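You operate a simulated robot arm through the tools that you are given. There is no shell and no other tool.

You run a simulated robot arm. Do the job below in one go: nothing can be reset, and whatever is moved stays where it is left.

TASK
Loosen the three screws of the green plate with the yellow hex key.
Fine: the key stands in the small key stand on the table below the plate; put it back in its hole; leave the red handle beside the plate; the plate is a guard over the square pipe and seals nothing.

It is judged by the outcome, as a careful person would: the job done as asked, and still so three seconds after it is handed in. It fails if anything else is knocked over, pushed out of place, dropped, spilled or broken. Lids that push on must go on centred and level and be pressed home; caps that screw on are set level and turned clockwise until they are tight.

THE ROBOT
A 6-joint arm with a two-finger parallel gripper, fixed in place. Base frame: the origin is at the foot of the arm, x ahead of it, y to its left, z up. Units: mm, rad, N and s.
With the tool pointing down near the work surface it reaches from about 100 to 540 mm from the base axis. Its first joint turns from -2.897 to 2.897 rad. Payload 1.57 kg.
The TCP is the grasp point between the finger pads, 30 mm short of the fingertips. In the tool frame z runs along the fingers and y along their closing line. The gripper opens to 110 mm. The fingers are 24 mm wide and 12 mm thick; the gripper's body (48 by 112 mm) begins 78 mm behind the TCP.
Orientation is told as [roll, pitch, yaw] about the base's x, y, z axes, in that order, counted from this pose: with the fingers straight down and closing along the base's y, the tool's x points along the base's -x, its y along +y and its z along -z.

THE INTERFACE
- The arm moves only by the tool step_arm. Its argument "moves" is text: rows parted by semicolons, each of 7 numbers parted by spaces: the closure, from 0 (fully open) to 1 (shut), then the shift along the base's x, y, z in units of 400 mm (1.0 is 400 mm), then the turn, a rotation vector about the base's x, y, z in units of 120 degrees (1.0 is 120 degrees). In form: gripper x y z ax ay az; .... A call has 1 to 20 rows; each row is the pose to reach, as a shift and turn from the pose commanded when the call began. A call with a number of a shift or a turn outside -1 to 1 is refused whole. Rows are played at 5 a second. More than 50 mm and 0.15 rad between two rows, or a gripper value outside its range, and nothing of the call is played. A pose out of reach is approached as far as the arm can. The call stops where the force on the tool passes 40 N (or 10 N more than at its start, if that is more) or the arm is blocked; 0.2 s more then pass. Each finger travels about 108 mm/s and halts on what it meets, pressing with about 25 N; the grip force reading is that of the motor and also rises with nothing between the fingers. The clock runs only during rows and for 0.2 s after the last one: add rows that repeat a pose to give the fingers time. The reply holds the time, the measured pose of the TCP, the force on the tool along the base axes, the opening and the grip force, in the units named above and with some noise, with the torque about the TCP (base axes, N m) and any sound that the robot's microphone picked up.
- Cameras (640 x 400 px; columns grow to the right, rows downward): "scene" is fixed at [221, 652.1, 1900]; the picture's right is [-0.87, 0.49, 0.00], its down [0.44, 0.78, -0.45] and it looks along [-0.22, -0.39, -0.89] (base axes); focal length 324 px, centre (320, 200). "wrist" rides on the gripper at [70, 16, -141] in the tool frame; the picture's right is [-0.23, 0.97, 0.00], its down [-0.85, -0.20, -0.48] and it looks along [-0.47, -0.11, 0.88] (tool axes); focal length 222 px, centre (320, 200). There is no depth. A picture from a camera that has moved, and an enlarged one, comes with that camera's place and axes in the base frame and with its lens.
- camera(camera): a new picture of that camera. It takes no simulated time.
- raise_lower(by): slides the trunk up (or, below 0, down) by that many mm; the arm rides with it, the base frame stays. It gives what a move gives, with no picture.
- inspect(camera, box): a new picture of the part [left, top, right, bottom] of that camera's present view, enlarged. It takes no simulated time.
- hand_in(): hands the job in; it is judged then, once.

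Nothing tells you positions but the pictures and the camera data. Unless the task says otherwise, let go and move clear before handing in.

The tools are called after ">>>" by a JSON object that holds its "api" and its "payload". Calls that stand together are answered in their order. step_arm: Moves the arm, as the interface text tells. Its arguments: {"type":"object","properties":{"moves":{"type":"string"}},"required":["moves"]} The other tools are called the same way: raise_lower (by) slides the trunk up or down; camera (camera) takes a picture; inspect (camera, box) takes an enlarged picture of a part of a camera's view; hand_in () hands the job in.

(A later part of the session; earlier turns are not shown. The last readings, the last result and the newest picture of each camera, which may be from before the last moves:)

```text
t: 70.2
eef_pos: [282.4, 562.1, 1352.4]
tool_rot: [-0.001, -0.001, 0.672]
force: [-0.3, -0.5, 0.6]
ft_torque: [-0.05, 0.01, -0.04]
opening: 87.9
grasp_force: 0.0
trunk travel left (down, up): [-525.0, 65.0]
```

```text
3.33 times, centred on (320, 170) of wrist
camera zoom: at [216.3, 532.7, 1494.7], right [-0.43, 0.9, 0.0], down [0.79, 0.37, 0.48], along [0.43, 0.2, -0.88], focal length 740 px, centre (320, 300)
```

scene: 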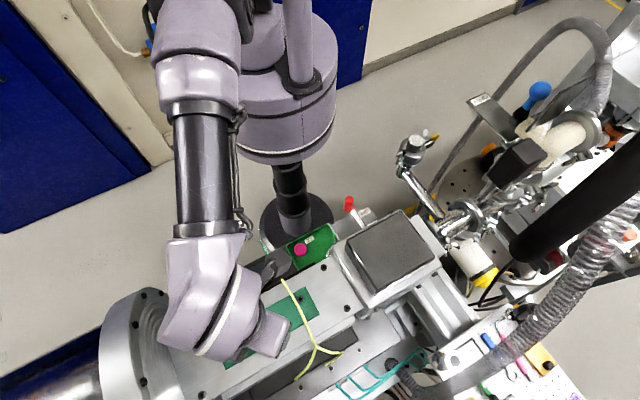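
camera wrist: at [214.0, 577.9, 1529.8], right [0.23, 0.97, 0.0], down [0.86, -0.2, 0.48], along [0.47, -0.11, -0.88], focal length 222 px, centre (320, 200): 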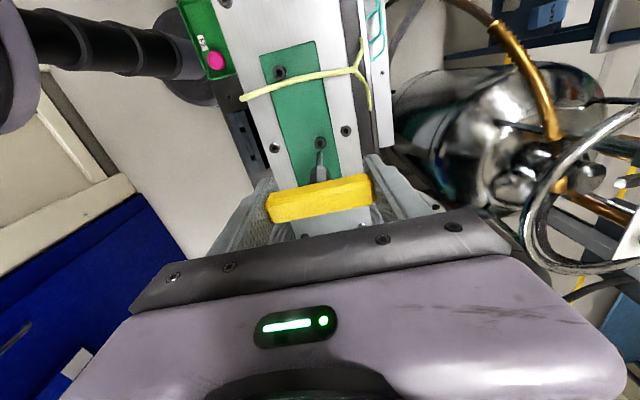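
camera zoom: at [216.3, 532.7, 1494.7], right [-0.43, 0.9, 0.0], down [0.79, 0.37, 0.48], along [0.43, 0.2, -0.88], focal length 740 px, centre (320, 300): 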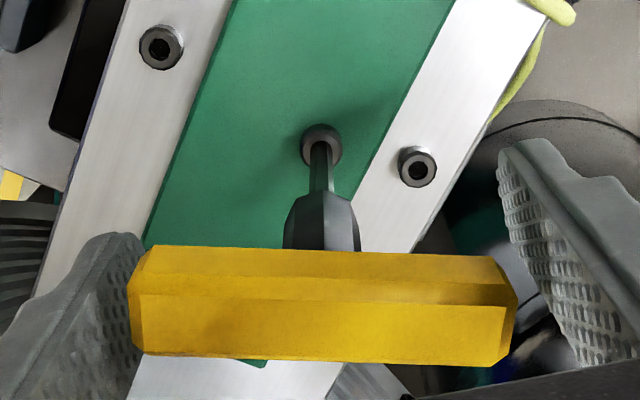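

The key stands on its own in the screw. I'll open fully and swing the gripper clockwise around it, ready to push the bar's sides, and check centring from the second angle.

>>> {"api": "step_arm", "payload": {"moves": "0 0 0 0 0 0 0; 0 0 0 0 0 0 -0.07; 0 0 0 0 0 0 -0.14; 0 0 0 0 0 0 -0.21; 0 0 0 0 0 0 -0.28; 0 0 0 0 0 0 -0.35; 0 0 0 0 0 0 -0.42; 0 0 0 0 0 0 -0.49; 0 0 0 0 0 0 -0.56; 0 0 0 0 0 0 -0.56"}}

>>> {"api": "inspect", "payload": {"camera": "wrist", "box": [220, 100, 420, 240]}}

>>> {"api": "camera", "payload": {"camera": "scene"}}

```text
t: 72.4
eef_pos: [281.7, 561.8, 1353.4]
tool_rot: [0.001, -0.001, -0.505]
force: [-0.2, -0.3, 0.3]
ft_torque: [0.0, 0.0, 0.03]
opening: 109.7
grasp_force: 0.0
trunk travel left (down, up): [-525.0, 65.0]
```

```text
2.86 times, centred on (320, 170) of wrist
camera zoom: at [227.4, 610.8, 1495.3], right [0.67, 0.74, 0.0], down [0.65, -0.59, 0.48], along [0.35, -0.32, -0.88], focal length 635 px, centre (320, 286)
```

zoom: 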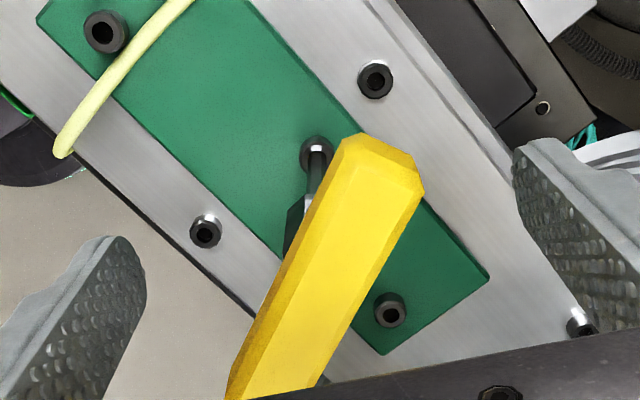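

```text
taken
```

scene: 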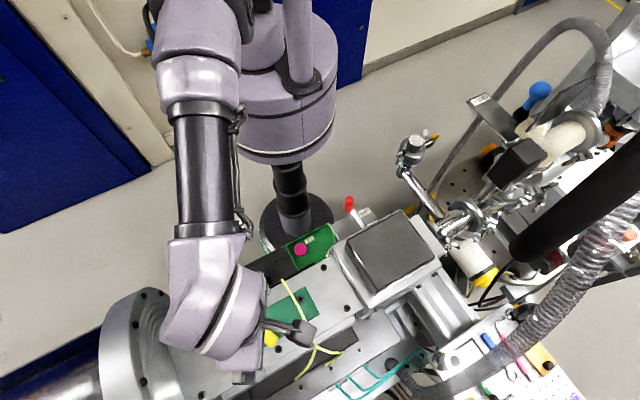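

The key axis seems about 3–4 mm off the TCP toward +x/+y. I'll recentre, then close part way to about a 50 mm opening without touching.

>>> {"api": "step_arm", "payload": {"moves": "0 0.0075 0.004 0 0 0 0; 0.2 0.0075 0.004 0 0 0 0; 0.4 0.0075 0.004 0 0 0 0; 0.5 0.0075 0.004 0 0 0 0; 0.5 0.0075 0.004 0 0 0 0;0.5 0.0075 0.004 0 0 0 0"}}

>>> {"api": "inspect", "payload": {"camera": "wrist", "box": [220, 100, 420, 240]}}

```text
t: 73.8
eef_pos: [284.9, 563.3, 1352.8]
tool_rot: [0.001, -0.002, -0.503]
force: [0.4, 0.2, -0.5]
ft_torque: [0.03, -0.02, 0.02]
opening: 55.0
grasp_force: 0.1
trunk travel left (down, up): [-525.0, 65.0]
```

```text
2.86 times, centred on (320, 170) of wrist
camera zoom: at [229.8, 612.6, 1495.0], right [0.67, 0.74, 0.0], down [0.65, -0.59, 0.48], along [0.36, -0.32, -0.88], focal length 635 px, centre (320, 286)
```

zoom: 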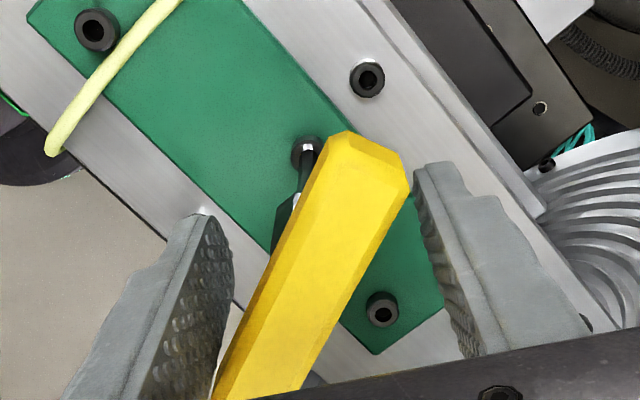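

The bar is centred between the fingers. I'll turn counter-clockwise until the fingers bear on the bar and watch the torque.

>>> {"api": "step_arm", "payload": {"moves": "0.5 0 0 0 0 0 0.03; 0.5 0 0 0 0 0 0.06; 0.5 0 0 0 0 0 0.09; 0.5 0 0 0 0 0 0.12; 0.5 0 0 0 0 0 0.15; 0.5 0 0 0 0 0 0.15"}}

>>> {"api": "inspect", "payload": {"camera": "wrist", "box": [220, 100, 420, 240]}}

```text
t: 75.2
eef_pos: [283.8, 564.6, 1353.1]
tool_rot: [-0.001, 0.001, -0.189]
force: [-0.8, -0.1, -1.0]
ft_torque: [-0.01, 0.01, -0.03]
opening: 55.5
grasp_force: 0.9
trunk travel left (down, up): [-525.0, 65.0]
```

```text
2.86 times, centred on (320, 170) of wrist
camera zoom: at [217.9, 593.4, 1495.2], right [0.41, 0.91, 0.0], down [0.8, -0.36, 0.48], along [0.44, -0.19, -0.88], focal length 635 px, centre (320, 286)
```

zoom: 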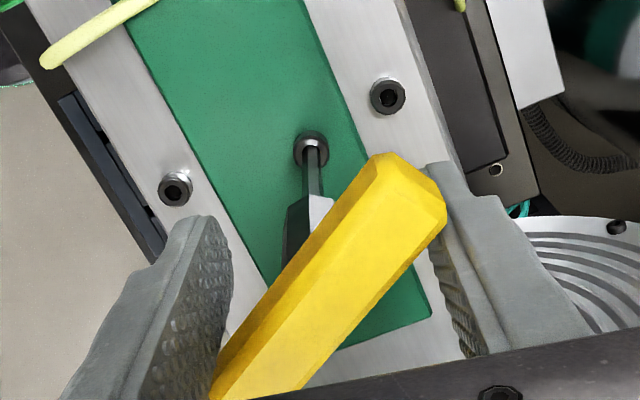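

Contact is just beginning. Continuing counter-clockwise.

>>> {"api": "step_arm", "payload": {"moves": "0.5 0 0 0 0 0 0.02; 0.5 0 0 0 0 0 0.04; 0.5 0 0 0 0 0 0.06; 0.5 0 0 0 0 0 0.08;0.5 0 0 0 0 0 0.08"}}

>>> {"api": "inspect", "payload": {"camera": "wrist", "box": [220, 100, 420, 240]}}

```text
t: 76.4
eef_pos: [283.5, 563.3, 1353.7]
tool_rot: [0.0, 0.0, -0.02]
force: [-0.2, 0.6, 0.8]
ft_torque: [-0.03, 0.0, -0.02]
opening: 55.3
grasp_force: 0.9
trunk travel left (down, up): [-525.0, 65.0]
```

```text
2.86 times, centred on (320, 170) of wrist
camera zoom: at [214.2, 582.3, 1494.7], right [0.25, 0.97, 0.0], down [0.85, -0.22, 0.48], along [0.46, -0.12, -0.88], focal length 635 px, centre (320, 286)
```

zoom: 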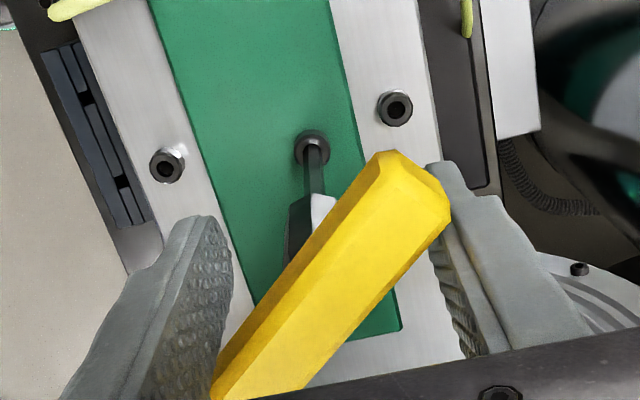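

>>> {"api": "inspect", "payload": {"camera": "wrist", "box": [298, 142, 338, 167]}}

>>> {"api": "step_arm", "payload": {"moves": "0.5 0 0 0 0 0 0.03; 0.5 0 0 0 0 0 0.06; 0.5 0 0 0 0 0 0.09; 0.5 0 0 0 0 0 0.12;0.5 0 0 0 0 0 0.15;0.5 0 0 0 0 0 0.18;0.5 0 0 0 0 0 0.18"}}

>>> {"api": "inspect", "payload": {"camera": "wrist", "box": [298, 142, 338, 167]}}

>>> {"api": "inspect", "payload": {"camera": "wrist", "box": [220, 100, 420, 240]}}

```text
16.00 times, centred on (318, 154) of wrist
camera zoom: at [214.2, 582.3, 1494.7], right [0.25, 0.97, 0.0], down [0.85, -0.22, 0.48], along [0.46, -0.12, -0.88], focal length 3554 px, centre (352, 928)
```

zoom: 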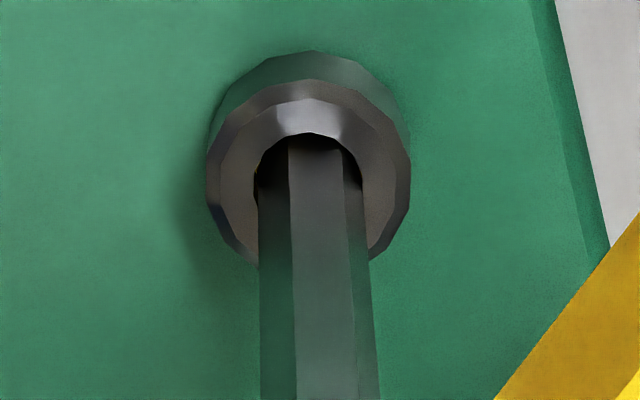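

```text
t: 78.0
eef_pos: [283.4, 563.6, 1353.1]
tool_rot: [-0.001, 0.001, 0.356]
force: [0.2, -0.6, -0.2]
ft_torque: [-0.02, -0.02, -0.01]
opening: 55.6
grasp_force: 0.8
trunk travel left (down, up): [-525.0, 65.0]
```

```text
16.00 times, centred on (318, 154) of wrist
camera zoom: at [212.4, 555.2, 1494.6], right [-0.13, 0.99, 0.0], down [0.87, 0.11, 0.48], along [0.47, 0.06, -0.88], focal length 3554 px, centre (352, 928)
```

zoom: 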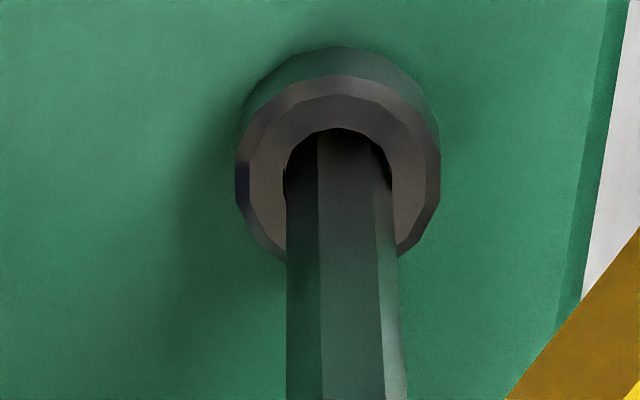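

```text
2.86 times, centred on (320, 170) of wrist
camera zoom: at [212.4, 555.2, 1494.6], right [-0.13, 0.99, 0.0], down [0.87, 0.11, 0.48], along [0.47, 0.06, -0.88], focal length 635 px, centre (320, 286)
```

zoom: 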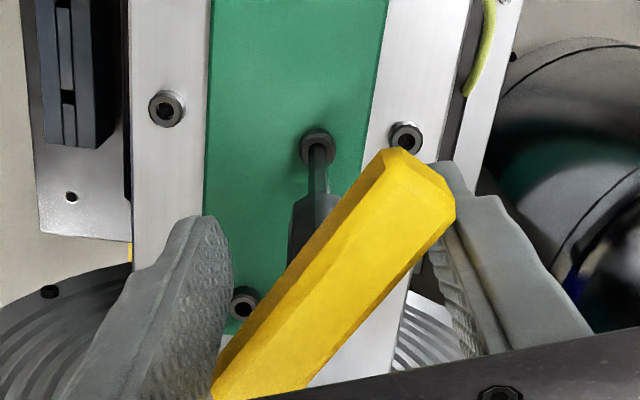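

The key turns with very little resistance. To tell whether the screw is actually turning with it, I'll swing the gripper back to the same camera angle as the earlier picture, leaving the key in place, and compare the screw head.

>>> {"api": "step_arm", "payload": {"moves": "0.5 0 0 0 0 0 -0.03; 0.5 0 0 0 0 0 -0.06; 0.5 0 0 0 0 0 -0.09; 0.5 0 0 0 0 0 -0.12;0.5 0 0 0 0 0 -0.15;0.5 0 0 0 0 0 -0.18;0.5 0 0 0 0 0 -0.18"}}

>>> {"api": "inspect", "payload": {"camera": "wrist", "box": [298, 142, 338, 167]}}

>>> {"api": "inspect", "payload": {"camera": "wrist", "box": [220, 100, 420, 240]}}

```text
t: 79.6
eef_pos: [284.0, 563.6, 1352.8]
tool_rot: [-0.001, 0.0, -0.024]
force: [-0.3, 0.3, -0.1]
ft_torque: [0.0, -0.01, -0.01]
opening: 54.5
grasp_force: 0.1
trunk travel left (down, up): [-525.0, 65.0]
```

```text
16.00 times, centred on (318, 154) of wrist
camera zoom: at [214.2, 582.3, 1495.0], right [0.25, 0.97, 0.0], down [0.85, -0.22, 0.48], along [0.46, -0.12, -0.88], focal length 3554 px, centre (352, 928)
```

zoom: 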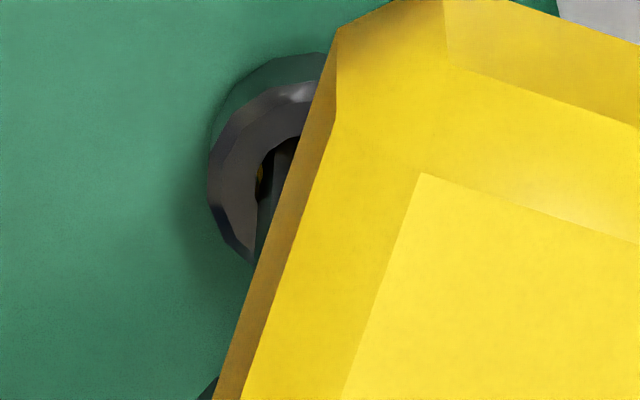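

```text
2.86 times, centred on (320, 170) of wrist
camera zoom: at [214.2, 582.3, 1495.0], right [0.25, 0.97, 0.0], down [0.85, -0.22, 0.48], along [0.46, -0.12, -0.88], focal length 635 px, centre (320, 286)
```

zoom: 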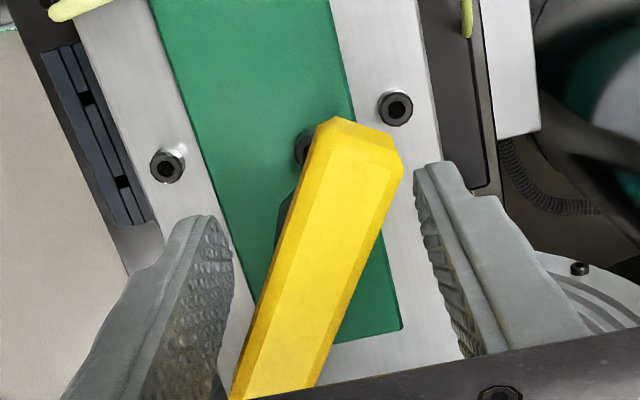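

The key stayed upright, and the head's facet highlights have changed, which suggests the screw is turning with it. I'll make a longer counter-clockwise sweep now.

>>> {"api": "step_arm", "payload": {"moves": "0.5 0 0 0 0 0 0.06; 0.5 0 0 0 0 0 0.12; 0.5 0 0 0 0 0 0.18; 0.5 0 0 0 0 0 0.23;0.5 0 0 0 0 0 0.28;0.5 0 0 0 0 0 0.33;0.5 0 0 0 0 0 0.38;0.5 0 0 0 0 0 0.43;0.5 0 0 0 0 0 0.48;0.5 0 0 0 0 0 0.53;0.5 0 0 0 0 0 0.58;0.5 0 0 0 0 0 0.63;0.5 0 0 0 0 0 0.63"}}

>>> {"api": "inspect", "payload": {"camera": "wrist", "box": [298, 142, 338, 167]}}

>>> {"api": "inspect", "payload": {"camera": "wrist", "box": [220, 100, 420, 240]}}

>>> {"api": "camera", "payload": {"camera": "scene"}}

```text
t: 82.4
eef_pos: [283.1, 563.5, 1352.1]
tool_rot: [-0.001, 0.0, 1.3]
force: [0.5, -0.7, -0.6]
ft_torque: [0.0, -0.01, -0.03]
opening: 55.5
grasp_force: 0.6
trunk travel left (down, up): [-525.0, 65.0]
```

```text
16.00 times, centred on (318, 154) of wrist
camera zoom: at [249.0, 502.0, 1495.1], right [-0.88, 0.48, 0.0], down [0.42, 0.77, 0.48], along [0.23, 0.42, -0.88], focal length 3554 px, centre (352, 928)
```

zoom: 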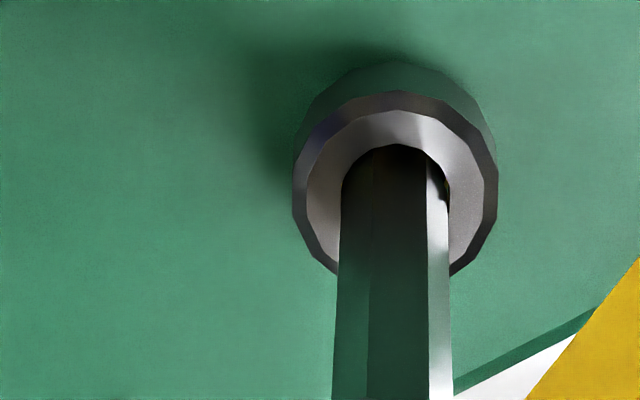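

```text
2.86 times, centred on (320, 170) of wrist
camera zoom: at [249.0, 502.0, 1495.1], right [-0.88, 0.48, 0.0], down [0.42, 0.77, 0.48], along [0.23, 0.42, -0.88], focal length 635 px, centre (320, 286)
```

zoom: 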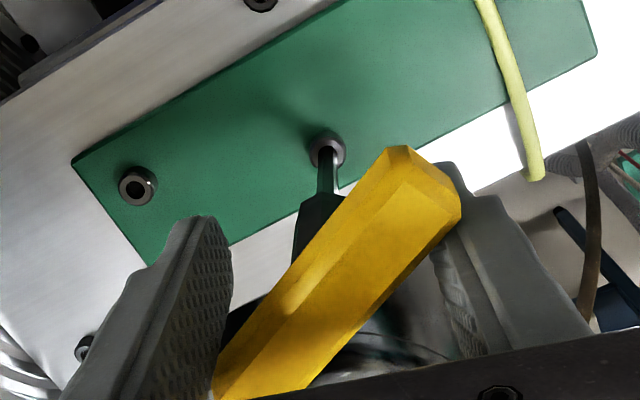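

```text
taken
```

scene: 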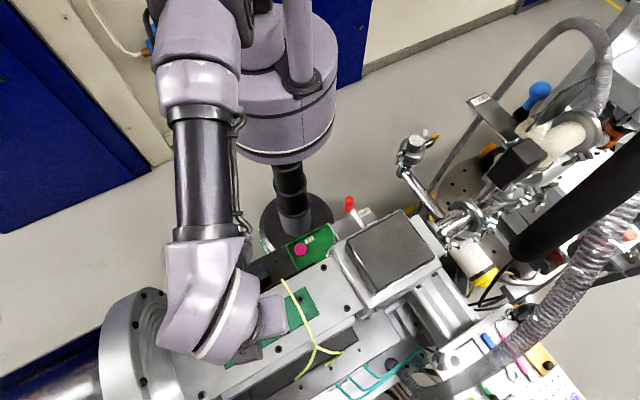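

About 90° done so far with a small but steady resistance, consistent with thread friction. I'll continue the sweep and see how far the wrist can turn.

>>> {"api": "step_arm", "payload": {"moves": "0.5 0 0 0 0 0 0.05; 0.5 0 0 0 0 0 0.1; 0.5 0 0 0 0 0 0.15; 0.5 0 0 0 0 0 0.2;0.5 0 0 0 0 0 0.25;0.5 0 0 0 0 0 0.3;0.5 0 0 0 0 0 0.35;0.5 0 0 0 0 0 0.4;0.5 0 0 0 0 0 0.45;0.5 0 0 0 0 0 0.5;0.5 0 0 0 0 0 0.55;0.5 0 0 0 0 0 0.6;0.5 0 0 0 0 0 0.65;0.5 0 0 0 0 0 0.65"}}

>>> {"api": "inspect", "payload": {"camera": "wrist", "box": [220, 100, 420, 240]}}

>>> {"api": "inspect", "payload": {"camera": "wrist", "box": [298, 142, 338, 167]}}

```text
t: 85.4
eef_pos: [284.0, 563.3, 1353.0]
tool_rot: [0.001, 0.001, 2.659]
force: [-1.4, 0.2, 0.9]
ft_torque: [0.13, 0.07, -0.37]
opening: 51.6
grasp_force: 7.8
trunk travel left (down, up): [-525.0, 65.0]
```

```text
2.86 times, centred on (320, 170) of wrist
camera zoom: at [337.5, 517.6, 1495.0], right [-0.65, -0.76, 0.0], down [-0.67, 0.57, 0.48], along [-0.36, 0.31, -0.88], focal length 635 px, centre (320, 286)
```

zoom: 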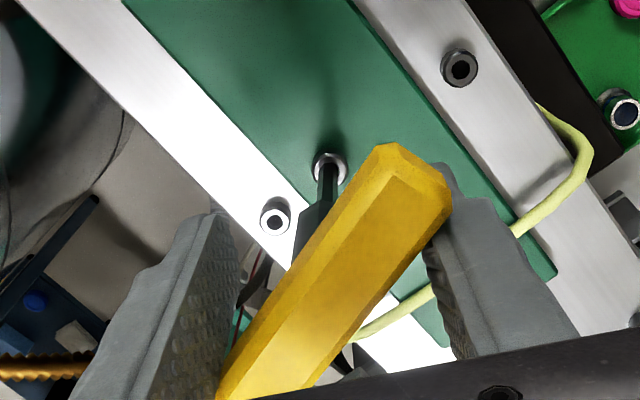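

```text
16.00 times, centred on (318, 154) of wrist
camera zoom: at [337.5, 517.6, 1495.0], right [-0.65, -0.76, 0.0], down [-0.67, 0.57, 0.48], along [-0.36, 0.31, -0.88], focal length 3554 px, centre (352, 928)
```

zoom: 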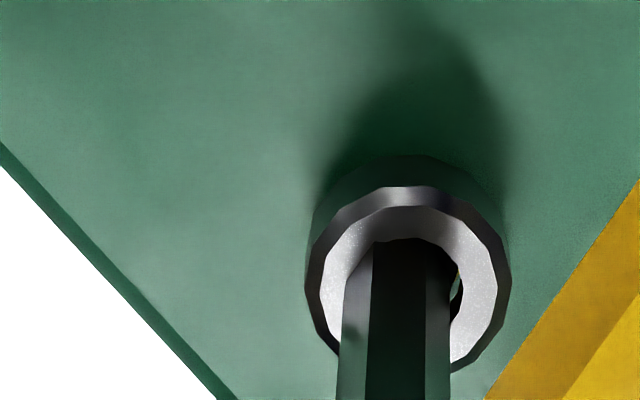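

Now there is real resistance: torque −0.37 N·m, and the fingers are squeezed slightly. I'll pause and look at what is in contact.

>>> {"api": "camera", "payload": {"camera": "wrist"}}

>>> {"api": "camera", "payload": {"camera": "scene"}}

>>> {"api": "step_arm", "payload": {"moves": "0.5 0 0 0 0 0 0;0.5 0 0 0 0 0 0"}}

```text
taken
camera wrist: at [337.5, 517.6, 1495.0], right [-0.65, -0.76, 0.0], down [-0.67, 0.57, 0.48], along [-0.36, 0.31, -0.88], focal length 222 px, centre (320, 200)
```

wrist: 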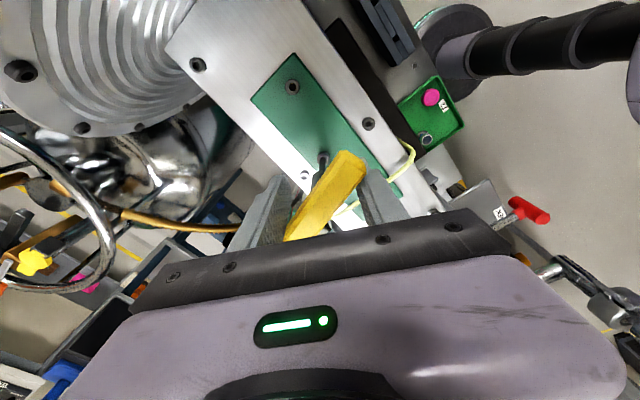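

```text
taken
```

scene: 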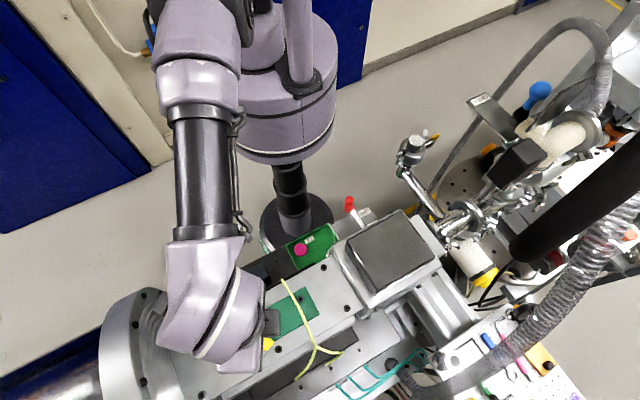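

```text
t: 86.0
eef_pos: [283.7, 563.3, 1352.4]
tool_rot: [0.0, 0.0, 2.66]
force: [-0.5, -0.5, -0.3]
ft_torque: [-0.01, 0.07, -0.31]
opening: 54.3
grasp_force: 0.9
trunk travel left (down, up): [-525.0, 65.0]
```

Torque −0.31 persists. I'll turn a few degrees more and watch whether it yields.

>>> {"api": "step_arm", "payload": {"moves": "0.5 0 0 0 0 0 0.02; 0.5 0 0 0 0 0 0.04; 0.5 0 0 0 0 0 0.04"}}

>>> {"api": "inspect", "payload": {"camera": "wrist", "box": [220, 100, 420, 240]}}

>>> {"api": "inspect", "payload": {"camera": "wrist", "box": [298, 142, 338, 167]}}

```text
t: 86.8
eef_pos: [284.0, 562.7, 1353.6]
tool_rot: [0.001, 0.0, 2.744]
force: [-0.8, -0.3, 0.2]
ft_torque: [-0.1, 0.09, -0.32]
opening: 57.3
grasp_force: 5.9
trunk travel left (down, up): [-525.0, 65.0]
```

```text
2.86 times, centred on (320, 170) of wrist
camera zoom: at [341.2, 522.1, 1495.1], right [-0.59, -0.81, 0.0], down [-0.71, 0.52, 0.48], along [-0.39, 0.28, -0.88], focal length 635 px, centre (320, 286)
```

zoom: 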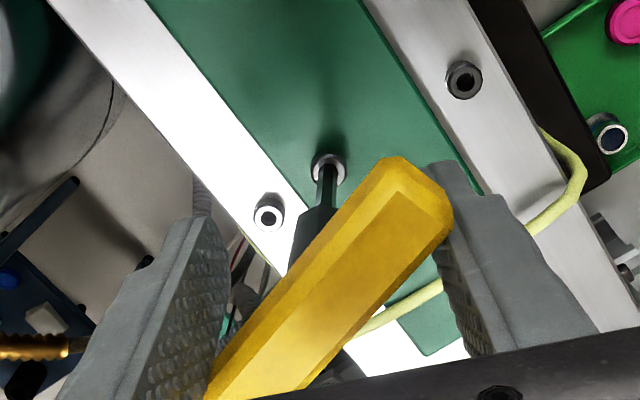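

```text
16.00 times, centred on (318, 154) of wrist
camera zoom: at [341.2, 522.1, 1495.1], right [-0.59, -0.81, 0.0], down [-0.71, 0.52, 0.48], along [-0.39, 0.28, -0.88], focal length 3554 px, centre (352, 928)
```

zoom: 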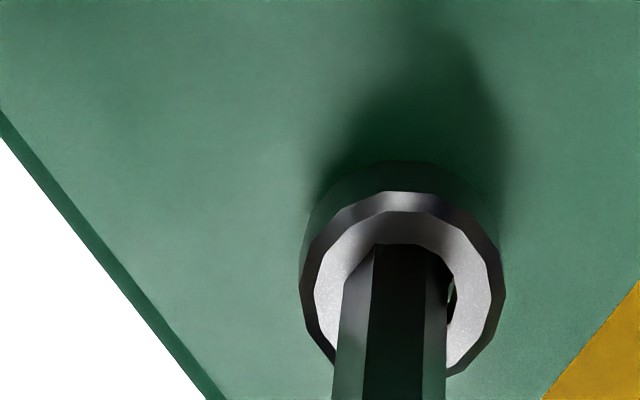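

>>> {"api": "inspect", "payload": {"camera": "wrist", "box": [303, 152, 343, 177]}}

```text
16.00 times, centred on (323, 164) of wrist
camera zoom: at [341.2, 522.1, 1495.1], right [-0.59, -0.81, 0.0], down [-0.71, 0.52, 0.48], along [-0.39, 0.28, -0.88], focal length 3554 px, centre (272, 768)
```

zoom: 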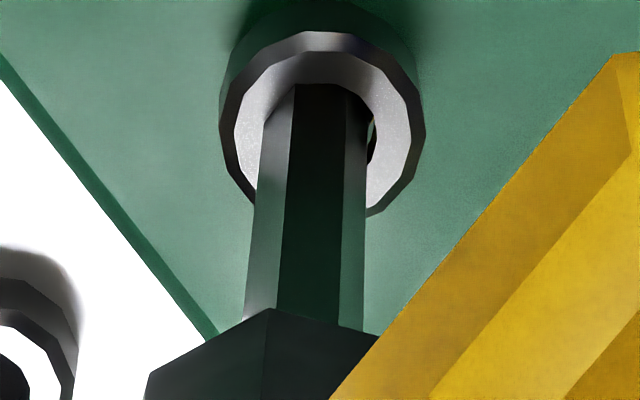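

The visible shaft length is unchanged, so it's still seated. The key is leaning a bit, which may be binding. I'll open, swing round clear of the bar, and clamp the bar on its flat sides with the TCP centred on the screw. That keeps it upright and lets me read torque cleanly.

>>> {"api": "step_arm", "payload": {"moves": "0.5 0 0 0 0 0 -0.04; 0.3 0 0 0 0 0 -0.08; 0 0 0 0 0 0 -0.1; 0 0 0 0 0 0 -0.1; 0 0 0 0 0 0 -0.16; 0 0 0 0 0 0 -0.23; 0 0 0 0 0 0 -0.3; 0 0 0 0 0 0 -0.37; 0 0 0 0 0 0 -0.44; 0 0 0 0 0 0 -0.51; 0 0 0 0 0 0 -0.58; 0 0 0 0 0 0 -0.65; 0 0 0 0 0 0 -0.72; 0 0 0 0 0 0 -0.79; 0 0 0 0 0 0 -0.86; 0 0 0 0 0 0 -0.93; 0 0 0 0 0 0 -1.0; 0 0 0 0 0 0 -1.0"}}

>>> {"api": "step_arm", "payload": {"moves": "0 0 0 0 0 0 -0.07; 0 0 0 0 0 0 -0.14; 0 0 0 0 0 0 -0.21; 0 0 0 0 0 0 -0.28; 0 0 0 0 0 0 -0.35; 0 0 0 0 0 0 -0.42; 0 0 0 0 0 0 -0.49; 0 0 0 0 0 0 -0.56; 0 0 0 0 0 0 -0.63; 0 0 0 0 0 0 -0.7; 0 0 0 0 0 0 -0.77; 0 0 0 0 0 0 -0.84; 0 0 0 0 0 0 -0.91; 0 0 0 0 0 0 -0.91"}}

>>> {"api": "inspect", "payload": {"camera": "wrist", "box": [220, 100, 420, 240]}}

```text
t: 90.6
eef_pos: [284.2, 564.2, 1352.1]
tool_rot: [0.001, 0.0, 0.648]
force: [-0.4, -0.3, 0.8]
ft_torque: [-0.02, -0.03, 0.0]
opening: 110.0
grasp_force: 0.1
trunk travel left (down, up): [-525.0, 65.0]
```

```text
t: 93.6
eef_pos: [284.5, 563.2, 1351.6]
tool_rot: [0.0, 0.0, -1.258]
force: [0.2, 0.0, 0.4]
ft_torque: [-0.02, 0.0, 0.0]
opening: 109.9
grasp_force: 0.1
trunk travel left (down, up): [-525.0, 65.0]
```

```text
2.86 times, centred on (320, 170) of wrist
camera zoom: at [277.9, 636.0, 1494.5], right [1.0, 0.08, 0.0], down [0.07, -0.88, 0.48], along [0.04, -0.48, -0.88], focal length 635 px, centre (320, 286)
```

zoom: 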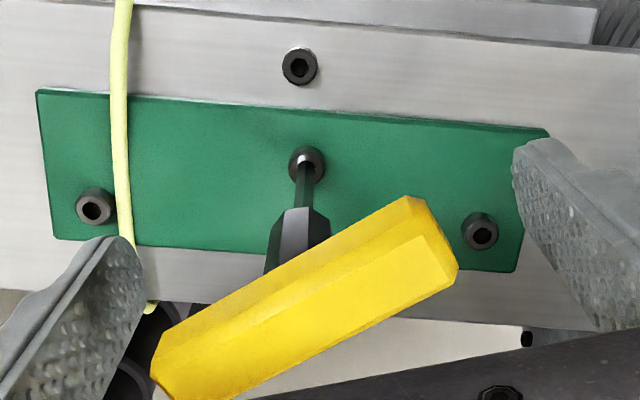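

The bar now reads about 34° (mod 180), not the ~106° I left it at. It moved while I swung back. I'll check whether it's still moving and look at it closely.

>>> {"api": "step_arm", "payload": {"moves": "0 0 0 0 0 0 0;0 0 0 0 0 0 0;0 0 0 0 0 0 0;0 0 0 0 0 0 0;0 0 0 0 0 0 0"}}

>>> {"api": "inspect", "payload": {"camera": "wrist", "box": [220, 100, 420, 240]}}

>>> {"api": "inspect", "payload": {"camera": "wrist", "box": [294, 146, 334, 171]}}

>>> {"api": "inspect", "payload": {"camera": "scene", "box": [220, 290, 320, 370]}}

```text
t: 94.8
eef_pos: [286.0, 563.3, 1352.3]
tool_rot: [0.0, 0.0, -1.257]
force: [0.2, 0.5, 0.0]
ft_torque: [-0.03, 0.02, 0.0]
opening: 110.1
grasp_force: 0.0
trunk travel left (down, up): [-525.0, 65.0]
```

```text
2.86 times, centred on (320, 170) of wrist
camera zoom: at [277.8, 636.0, 1494.5], right [1.0, 0.08, 0.0], down [0.07, -0.88, 0.48], along [0.04, -0.48, -0.88], focal length 635 px, centre (320, 286)
```

zoom: 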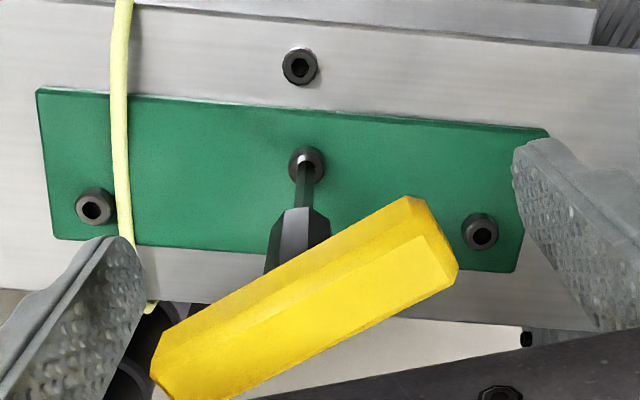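

```text
16.00 times, centred on (314, 158) of wrist
camera zoom: at [277.8, 636.0, 1494.5], right [1.0, 0.08, 0.0], down [0.07, -0.88, 0.48], along [0.04, -0.48, -0.88], focal length 3554 px, centre (416, 864)
```

zoom: 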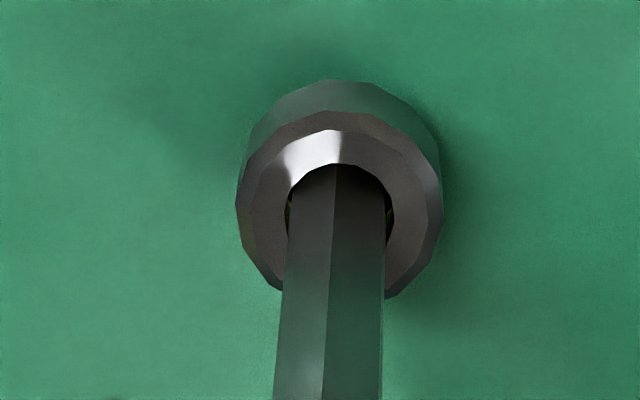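

```text
5.00 times, centred on (270, 330) of scene
camera zoom: at [221.0, 652.1, 1900.0], right [-0.87, 0.49, 0.0], down [0.44, 0.78, -0.45], along [-0.22, -0.39, -0.89], focal length 1621 px, centre (570, -450)
```

zoom: 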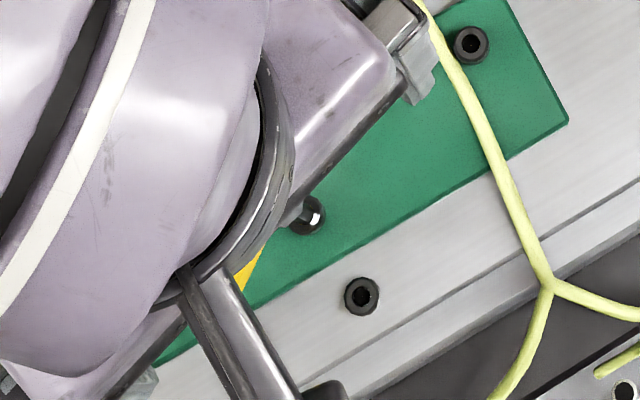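

The key is still standing in the socket but leaning. From the way the screw circles in the wrist view, the true tool axis is about 5 mm to +x and 1.7 mm to +y of the screw, so my recentring was off. I'll centre on the screw properly and then clamp the bar by its sides.

>>> {"api": "step_arm", "payload": {"moves": "0 -0.006 -0.002 0 0 0 0; 0 -0.0125 -0.004 0 0 0 0; 0 -0.0125 -0.004 0 0 0 0.07; 0 -0.0125 -0.004 0 0 0 0.14; 0 -0.0125 -0.004 0 0 0 0.21; 0 -0.0125 -0.004 0 0 0 0.28; 0 -0.0125 -0.004 0 0 0 0.35; 0 -0.0125 -0.004 0 0 0 0.42; 0 -0.0125 -0.004 0 0 0 0.49; 0 -0.0125 -0.004 0 0 0 0.56; 0 -0.0125 -0.004 0 0 0 0.63; 0 -0.0125 -0.004 0 0 0 0.7; 0 -0.0125 -0.004 0 0 0 0.77; 0 -0.0125 -0.004 0 0 0 0.84; 0 -0.0125 -0.004 0 0 0 0.88; 0 -0.0125 -0.004 0 0 0 0.88"}}

>>> {"api": "inspect", "payload": {"camera": "wrist", "box": [220, 100, 420, 240]}}

```text
t: 98.2
eef_pos: [279.8, 562.7, 1353.6]
tool_rot: [0.0, 0.001, 0.587]
force: [-0.4, 0.0, 0.4]
ft_torque: [0.02, 0.01, 0.02]
opening: 109.9
grasp_force: 0.0
trunk travel left (down, up): [-525.0, 65.0]
```

```text
2.86 times, centred on (320, 170) of wrist
camera zoom: at [211.8, 538.2, 1494.9], right [-0.35, 0.94, 0.0], down [0.82, 0.31, 0.48], along [0.45, 0.17, -0.88], focal length 635 px, centre (320, 286)
```

zoom: 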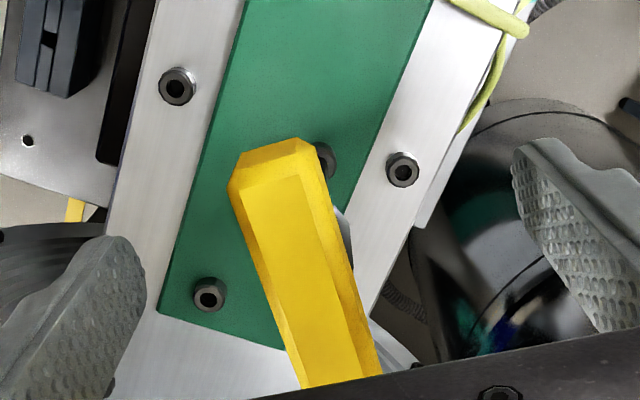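

The bar's sides now face the pads. Closing to clamp; this should also bring the key upright over the screw.

>>> {"api": "step_arm", "payload": {"moves": "0.3 0 0 0 0 0 0; 0.6 0 0 0 0 0 0; 0.7 0 0 0 0 0 0; 0.8 0 0 0 0 0 0; 1 0 0 0 0 0 0; 1 0 0 0 0 0 0;1 0 0 0 0 0 0"}}

>>> {"api": "inspect", "payload": {"camera": "wrist", "box": [220, 100, 420, 240]}}

```text
t: 99.8
eef_pos: [279.2, 561.3, 1353.1]
tool_rot: [-0.001, -0.001, 0.586]
force: [0.8, -1.0, -1.3]
ft_torque: [-0.05, -0.03, 0.02]
opening: 17.4
grasp_force: 25.5
trunk travel left (down, up): [-525.0, 65.0]
```

```text
2.86 times, centred on (320, 170) of wrist
camera zoom: at [211.9, 538.2, 1494.9], right [-0.35, 0.94, 0.0], down [0.82, 0.31, 0.48], along [0.45, 0.17, -0.88], focal length 635 px, centre (320, 286)
```

zoom: 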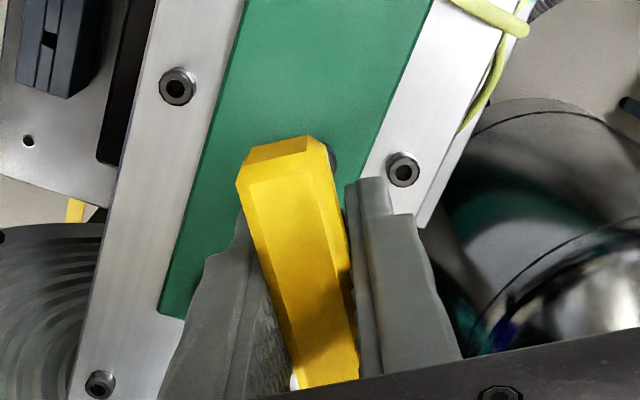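

Clamped flush with no side load. I'll turn counter-clockwise 10° and read the torque.

>>> {"api": "step_arm", "payload": {"moves": "1 0 0 0 0 0 0.02; 1 0 0 0 0 0 0.04; 1 0 0 0 0 0 0.06; 1 0 0 0 0 0 0.08;1 0 0 0 0 0 0.08"}}

>>> {"api": "step_arm", "payload": {"moves": "1 0 0 0 0 0 0.03; 1 0 0 0 0 0 0.06; 1 0 0 0 0 0 0.09; 1 0 0 0 0 0 0.12;1 0 0 0 0 0 0.15;1 0 0 0 0 0 0.15"}}

>>> {"api": "inspect", "payload": {"camera": "wrist", "box": [220, 100, 420, 240]}}

```text
t: 101.0
eef_pos: [279.4, 562.0, 1352.4]
tool_rot: [-0.001, -0.002, 0.754]
force: [-0.1, 0.3, 3.7]
ft_torque: [-0.06, -0.02, 0.01]
opening: 17.2
grasp_force: 25.5
trunk travel left (down, up): [-525.0, 65.0]
```

```text
t: 102.4
eef_pos: [279.5, 562.4, 1352.9]
tool_rot: [-0.001, -0.001, 1.069]
force: [0.7, -0.4, 3.7]
ft_torque: [-0.01, -0.05, -0.13]
opening: 17.6
grasp_force: 25.3
trunk travel left (down, up): [-525.0, 65.0]
```

```text
2.86 times, centred on (320, 170) of wrist
camera zoom: at [230.9, 509.4, 1494.6], right [-0.74, 0.67, 0.0], down [0.59, 0.65, 0.48], along [0.32, 0.36, -0.88], focal length 635 px, centre (320, 286)
```

zoom: 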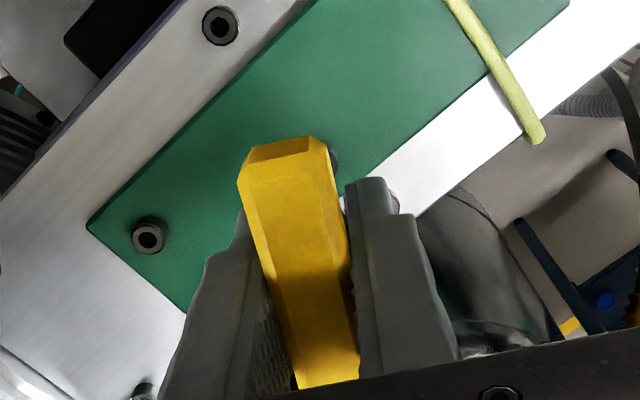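

Torque is building (−0.13) with a firm grip. Continuing in small steps.

>>> {"api": "step_arm", "payload": {"moves": "1 0 0 0 0 0 0.02; 1 0 0 0 0 0 0.04; 1 0 0 0 0 0 0.06; 1 0 0 0 0 0 0.06"}}

>>> {"api": "step_arm", "payload": {"moves": "1 0 0 0 0 0 0.02; 1 0 0 0 0 0 0.04; 1 0 0 0 0 0 0.06; 1 0 0 0 0 0 0.06"}}

>>> {"api": "inspect", "payload": {"camera": "wrist", "box": [220, 100, 420, 240]}}

```text
t: 103.4
eef_pos: [279.7, 561.7, 1352.4]
tool_rot: [0.0, 0.0, 1.192]
force: [1.3, -0.1, 1.6]
ft_torque: [-0.01, -0.06, -0.17]
opening: 17.1
grasp_force: 25.3
trunk travel left (down, up): [-525.0, 65.0]
```

```text
t: 104.4
eef_pos: [279.3, 562.4, 1353.2]
tool_rot: [0.0, -0.002, 1.32]
force: [1.6, -0.3, 0.5]
ft_torque: [-0.07, -0.07, -0.22]
opening: 17.1
grasp_force: 24.8
trunk travel left (down, up): [-525.0, 65.0]
```

```text
2.86 times, centred on (320, 170) of wrist
camera zoom: at [245.7, 499.8, 1494.8], right [-0.89, 0.46, 0.0], down [0.41, 0.78, 0.48], along [0.22, 0.42, -0.88], focal length 635 px, centre (320, 286)
```

zoom: 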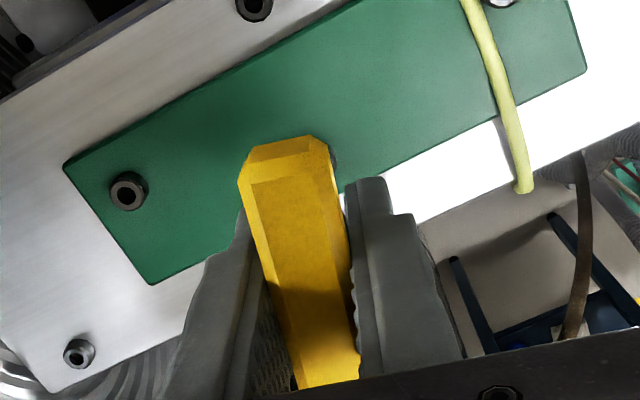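

The torque rises linearly from about 42° like a soft end stop, and it sprang back to the same spot before. So the screw turned freely about 90° and is now at the end of its travel: S2 is loosened. I'll unwind to the zero-torque angle without turning it back further.

>>> {"api": "step_arm", "payload": {"moves": "1 0 0 0 0 0 -0.06; 1 0 0 0 0 0 -0.12; 1 0 0 0 0 0 -0.18; 1 0 0 0 0 0 -0.24; 1 0 0 0 0 0 -0.28;1 0 0 0 0 0 -0.28"}}

```text
t: 105.8
eef_pos: [279.3, 561.8, 1352.8]
tool_rot: [-0.001, 0.0, 0.731]
force: [1.1, -0.6, 2.5]
ft_torque: [-0.04, -0.14, -0.04]
opening: 17.3
grasp_force: 25.4
trunk travel left (down, up): [-525.0, 65.0]
```

Near zero torque now. The key is upright in a firm clamp, seated at a known pose. I'll lift it straight up 60 mm and use the S2 socket's pixel position as the reference for lining up the next screws in exactly the same grip.

>>> {"api": "step_arm", "payload": {"moves": "1 0 0 0.01 0 0 0; 1 0 0 0.02 0 0 0; 1 0 0 0.04 0 0 0; 1 0 0 0.06 0 0 0; 1 0 0 0.09 0 0 0; 1 0 0 0.12 0 0 0; 1 0 0 0.15 0 0 0; 1 0 0 0.15 0 0 0; 1 0 0 0.15 0 0 0"}}

>>> {"api": "inspect", "payload": {"camera": "wrist", "box": [220, 80, 420, 220]}}

>>> {"api": "inspect", "payload": {"camera": "wrist", "box": [303, 122, 343, 147]}}

```text
t: 107.8
eef_pos: [278.3, 562.1, 1411.2]
tool_rot: [0.001, 0.001, 0.732]
force: [0.4, -0.3, 0.3]
ft_torque: [-0.04, -0.01, 0.01]
opening: 17.5
grasp_force: 25.4
trunk travel left (down, up): [-525.0, 65.0]
```

```text
2.86 times, centred on (320, 150) of wrist
camera zoom: at [216.4, 528.3, 1554.6], right [-0.48, 0.88, 0.0], down [0.77, 0.42, 0.48], along [0.42, 0.23, -0.88], focal length 635 px, centre (320, 343)
```

zoom: 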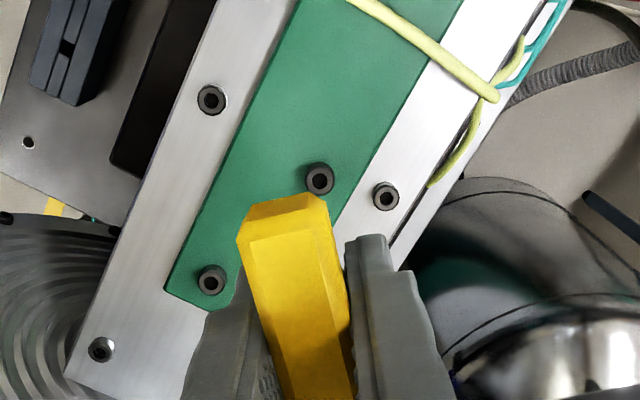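

```text
16.00 times, centred on (323, 134) of wrist
camera zoom: at [216.4, 528.3, 1554.6], right [-0.48, 0.88, 0.0], down [0.77, 0.42, 0.48], along [0.42, 0.23, -0.88], focal length 3554 px, centre (272, 1248)
```

zoom: 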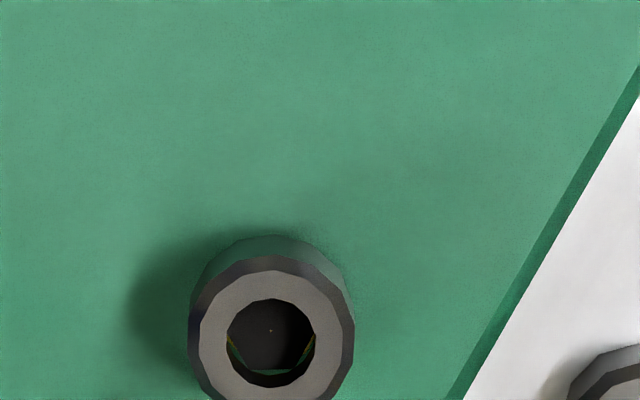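

S2's reference pixel is (320.0, 142.9) at this height. Now I'll move over to S1 and match that pixel.

>>> {"api": "step_arm", "payload": {"moves": "1 0.06 -0.018 0 0 0 0; 1 0.12 -0.036 0 0 0 0; 1 0.18 -0.055 0 0 0 0; 1 0.18 -0.055 0 0 0 0; 1 0.18 -0.055 0 0 0 0"}}

>>> {"api": "inspect", "payload": {"camera": "wrist", "box": [303, 122, 343, 147]}}

>>> {"api": "inspect", "payload": {"camera": "wrist", "box": [220, 80, 420, 220]}}

```text
t: 109.0
eef_pos: [353.0, 541.0, 1411.3]
tool_rot: [0.0, 0.001, 0.734]
force: [-0.5, 0.5, -0.5]
ft_torque: [-0.02, -0.01, 0.01]
opening: 17.6
grasp_force: 25.4
trunk travel left (down, up): [-525.0, 65.0]
```

```text
16.00 times, centred on (323, 134) of wrist
camera zoom: at [289.2, 507.1, 1553.8], right [-0.48, 0.88, 0.0], down [0.77, 0.42, 0.48], along [0.42, 0.23, -0.88], focal length 3554 px, centre (272, 1248)
```

zoom: 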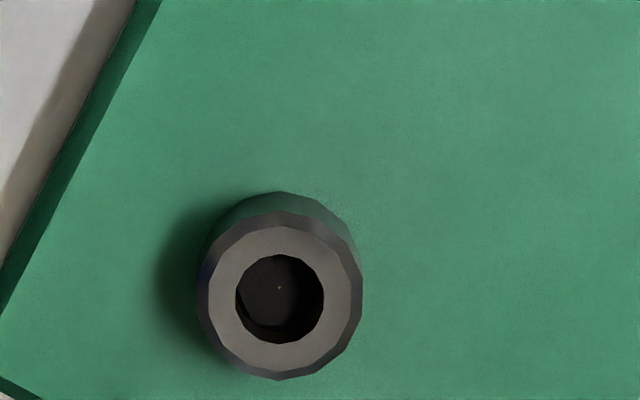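

```text
2.86 times, centred on (320, 150) of wrist
camera zoom: at [289.2, 507.1, 1553.8], right [-0.48, 0.88, 0.0], down [0.77, 0.42, 0.48], along [0.42, 0.23, -0.88], focal length 635 px, centre (320, 343)
```

zoom: 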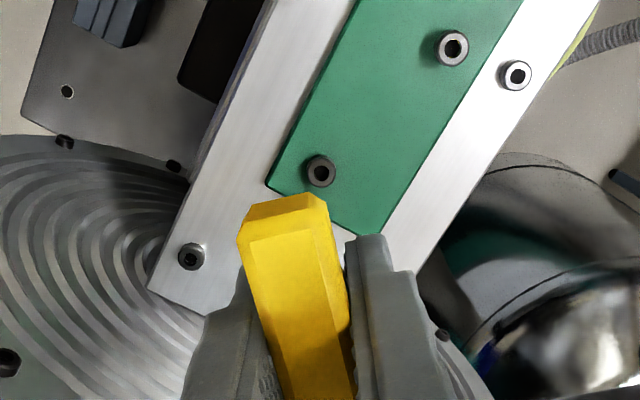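

S1 appears 44 px (16×) too high and 8.5 px right of the reference, so I need to move about (−3.6, −1.2) mm. I'll apply that and verify.

>>> {"api": "step_arm", "payload": {"moves": "1 -0.009 -0.003 0 0 0 0; 1 -0.009 -0.003 0 0 0 0; 1 -0.009 -0.003 0 0 0 0"}}

>>> {"api": "inspect", "payload": {"camera": "wrist", "box": [303, 122, 343, 147]}}

```text
t: 109.8
eef_pos: [347.8, 539.6, 1412.4]
tool_rot: [-0.001, -0.002, 0.733]
force: [-0.3, 0.9, 0.1]
ft_torque: [0.0, -0.01, 0.02]
opening: 17.3
grasp_force: 24.8
trunk travel left (down, up): [-525.0, 65.0]
```

```text
16.00 times, centred on (323, 134) of wrist
camera zoom: at [284.6, 506.3, 1554.2], right [-0.48, 0.88, 0.0], down [0.77, 0.42, 0.48], along [0.42, 0.23, -0.88], focal length 3554 px, centre (272, 1248)
```

zoom: 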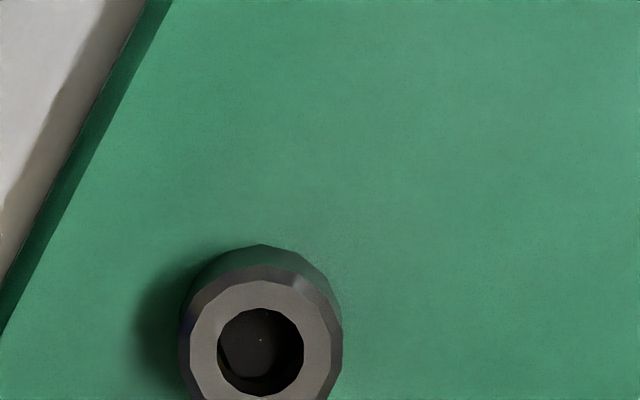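

>>> {"api": "step_arm", "payload": {"moves": "1 0.0027 -0.001 0 0 0 0; 1 0.0027 -0.001 0 0 0 0; 1 0.0027 -0.001 0 0 0 0; 1 0.0027 -0.001 0 0 0 0"}}

>>> {"api": "inspect", "payload": {"camera": "wrist", "box": [303, 122, 343, 147]}}

```text
t: 110.8
eef_pos: [349.5, 539.3, 1412.9]
tool_rot: [-0.001, 0.001, 0.733]
force: [0.5, 0.2, -0.2]
ft_torque: [-0.01, 0.01, -0.01]
opening: 17.7
grasp_force: 24.7
trunk travel left (down, up): [-525.0, 65.0]
```

```text
16.00 times, centred on (323, 134) of wrist
camera zoom: at [285.9, 505.5, 1554.3], right [-0.48, 0.88, 0.0], down [0.77, 0.42, 0.48], along [0.42, 0.23, -0.88], focal length 3554 px, centre (272, 1248)
```

zoom: 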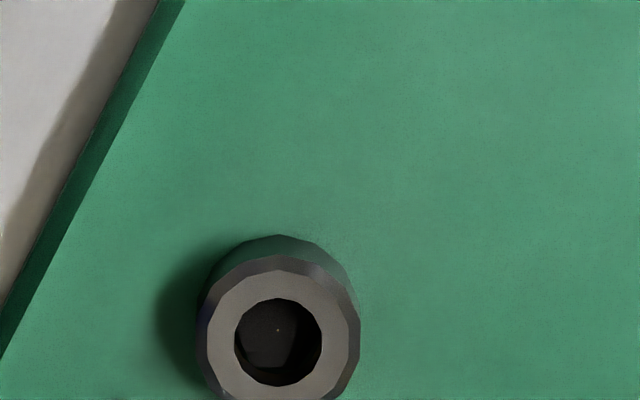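

>>> {"api": "step_arm", "payload": {"moves": "1 -0.0009 0.0012 0 0 0 0; 1 -0.0009 0.0012 0 0 0 0; 1 -0.0009 0.0012 0 0 0 0; 1 -0.0009 0.0012 0 0 0 0"}}

>>> {"api": "inspect", "payload": {"camera": "wrist", "box": [303, 122, 343, 147]}}

```text
t: 111.8
eef_pos: [348.0, 539.0, 1412.6]
tool_rot: [0.0, 0.0, 0.733]
force: [0.4, -0.8, 0.5]
ft_torque: [0.0, -0.02, 0.0]
opening: 17.4
grasp_force: 25.4
trunk travel left (down, up): [-525.0, 65.0]
```

```text
16.00 times, centred on (323, 134) of wrist
camera zoom: at [285.0, 506.1, 1554.6], right [-0.48, 0.88, 0.0], down [0.77, 0.42, 0.48], along [0.42, 0.23, -0.88], focal length 3554 px, centre (272, 1248)
```

zoom: 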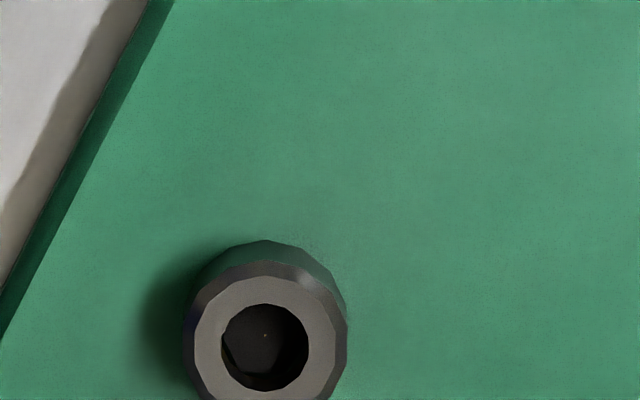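

The arm wanders about ±0.5 mm. The target camera xy is (285.6, 505.9). I'll nudge, then descend to just above the screw.

>>> {"api": "step_arm", "payload": {"moves": "1 0.0013 -0.0005 -0.03 0 0 0; 1 0.0013 -0.0005 -0.06 0 0 0; 1 0.0013 -0.0005 -0.09 0 0 0; 1 0.0013 -0.0005 -0.12 0 0 0; 1 0.0013 -0.0005 -0.12 0 0 0; 1 0.0013 -0.0005 -0.12 0 0 0"}}

>>> {"api": "inspect", "payload": {"camera": "wrist", "box": [303, 132, 343, 157]}}

```text
t: 113.2
eef_pos: [349.1, 540.0, 1366.4]
tool_rot: [-0.001, 0.003, 0.732]
force: [0.4, 0.4, -1.0]
ft_torque: [-0.01, 0.0, 0.01]
opening: 17.4
grasp_force: 24.3
trunk travel left (down, up): [-525.0, 65.0]
```

```text
16.00 times, centred on (323, 144) of wrist
camera zoom: at [285.5, 505.5, 1507.2], right [-0.48, 0.88, 0.0], down [0.77, 0.42, 0.48], along [0.42, 0.23, -0.88], focal length 3554 px, centre (272, 1088)
```

zoom: 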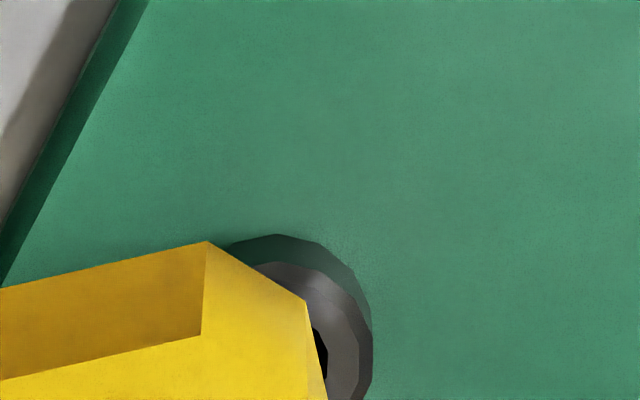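

Position is good: (285.5, 505.5). I'll lower until light contact.

>>> {"api": "step_arm", "payload": {"moves": "1 0.0003 0.0008 -0.01 0 0 0; 1 0.0003 0.0008 -0.018 0 0 0; 1 0.0003 0.0008 -0.022 0 0 0; 1 0.0003 0.0008 -0.022 0 0 0"}}

>>> {"api": "inspect", "payload": {"camera": "wrist", "box": [303, 132, 343, 157]}}

```text
t: 114.2
eef_pos: [349.6, 539.3, 1355.5]
tool_rot: [0.002, 0.002, 0.733]
force: [-1.0, -1.1, -0.2]
ft_torque: [0.01, 0.01, 0.0]
opening: 17.3
grasp_force: 24.8
trunk travel left (down, up): [-525.0, 65.0]
```

```text
16.00 times, centred on (323, 144) of wrist
camera zoom: at [285.0, 505.8, 1498.0], right [-0.48, 0.88, 0.0], down [0.77, 0.42, 0.48], along [0.42, 0.23, -0.88], focal length 3554 px, centre (272, 1088)
```

zoom: 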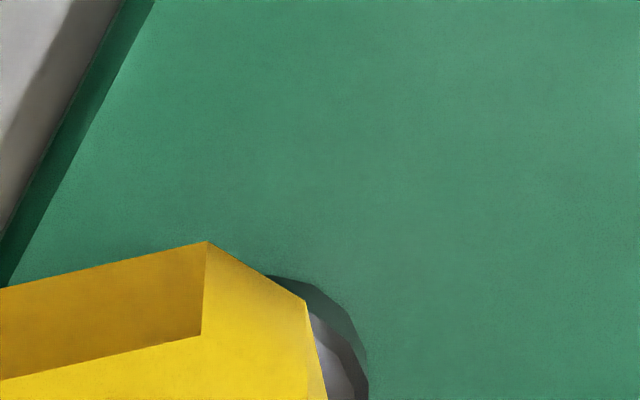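

>>> {"api": "step_arm", "payload": {"moves": "1 0.0006 0 -0.003 0 0 0; 1 0.0006 0 -0.006 0 0 0; 1 0.0006 0 -0.006 0 0 0"}}

```text
t: 115.0
eef_pos: [348.5, 538.9, 1352.2]
tool_rot: [-0.001, 0.0, 0.733]
force: [0.2, 0.5, -0.5]
ft_torque: [0.0, 0.04, -0.02]
opening: 17.3
grasp_force: 25.5
trunk travel left (down, up): [-525.0, 65.0]
```

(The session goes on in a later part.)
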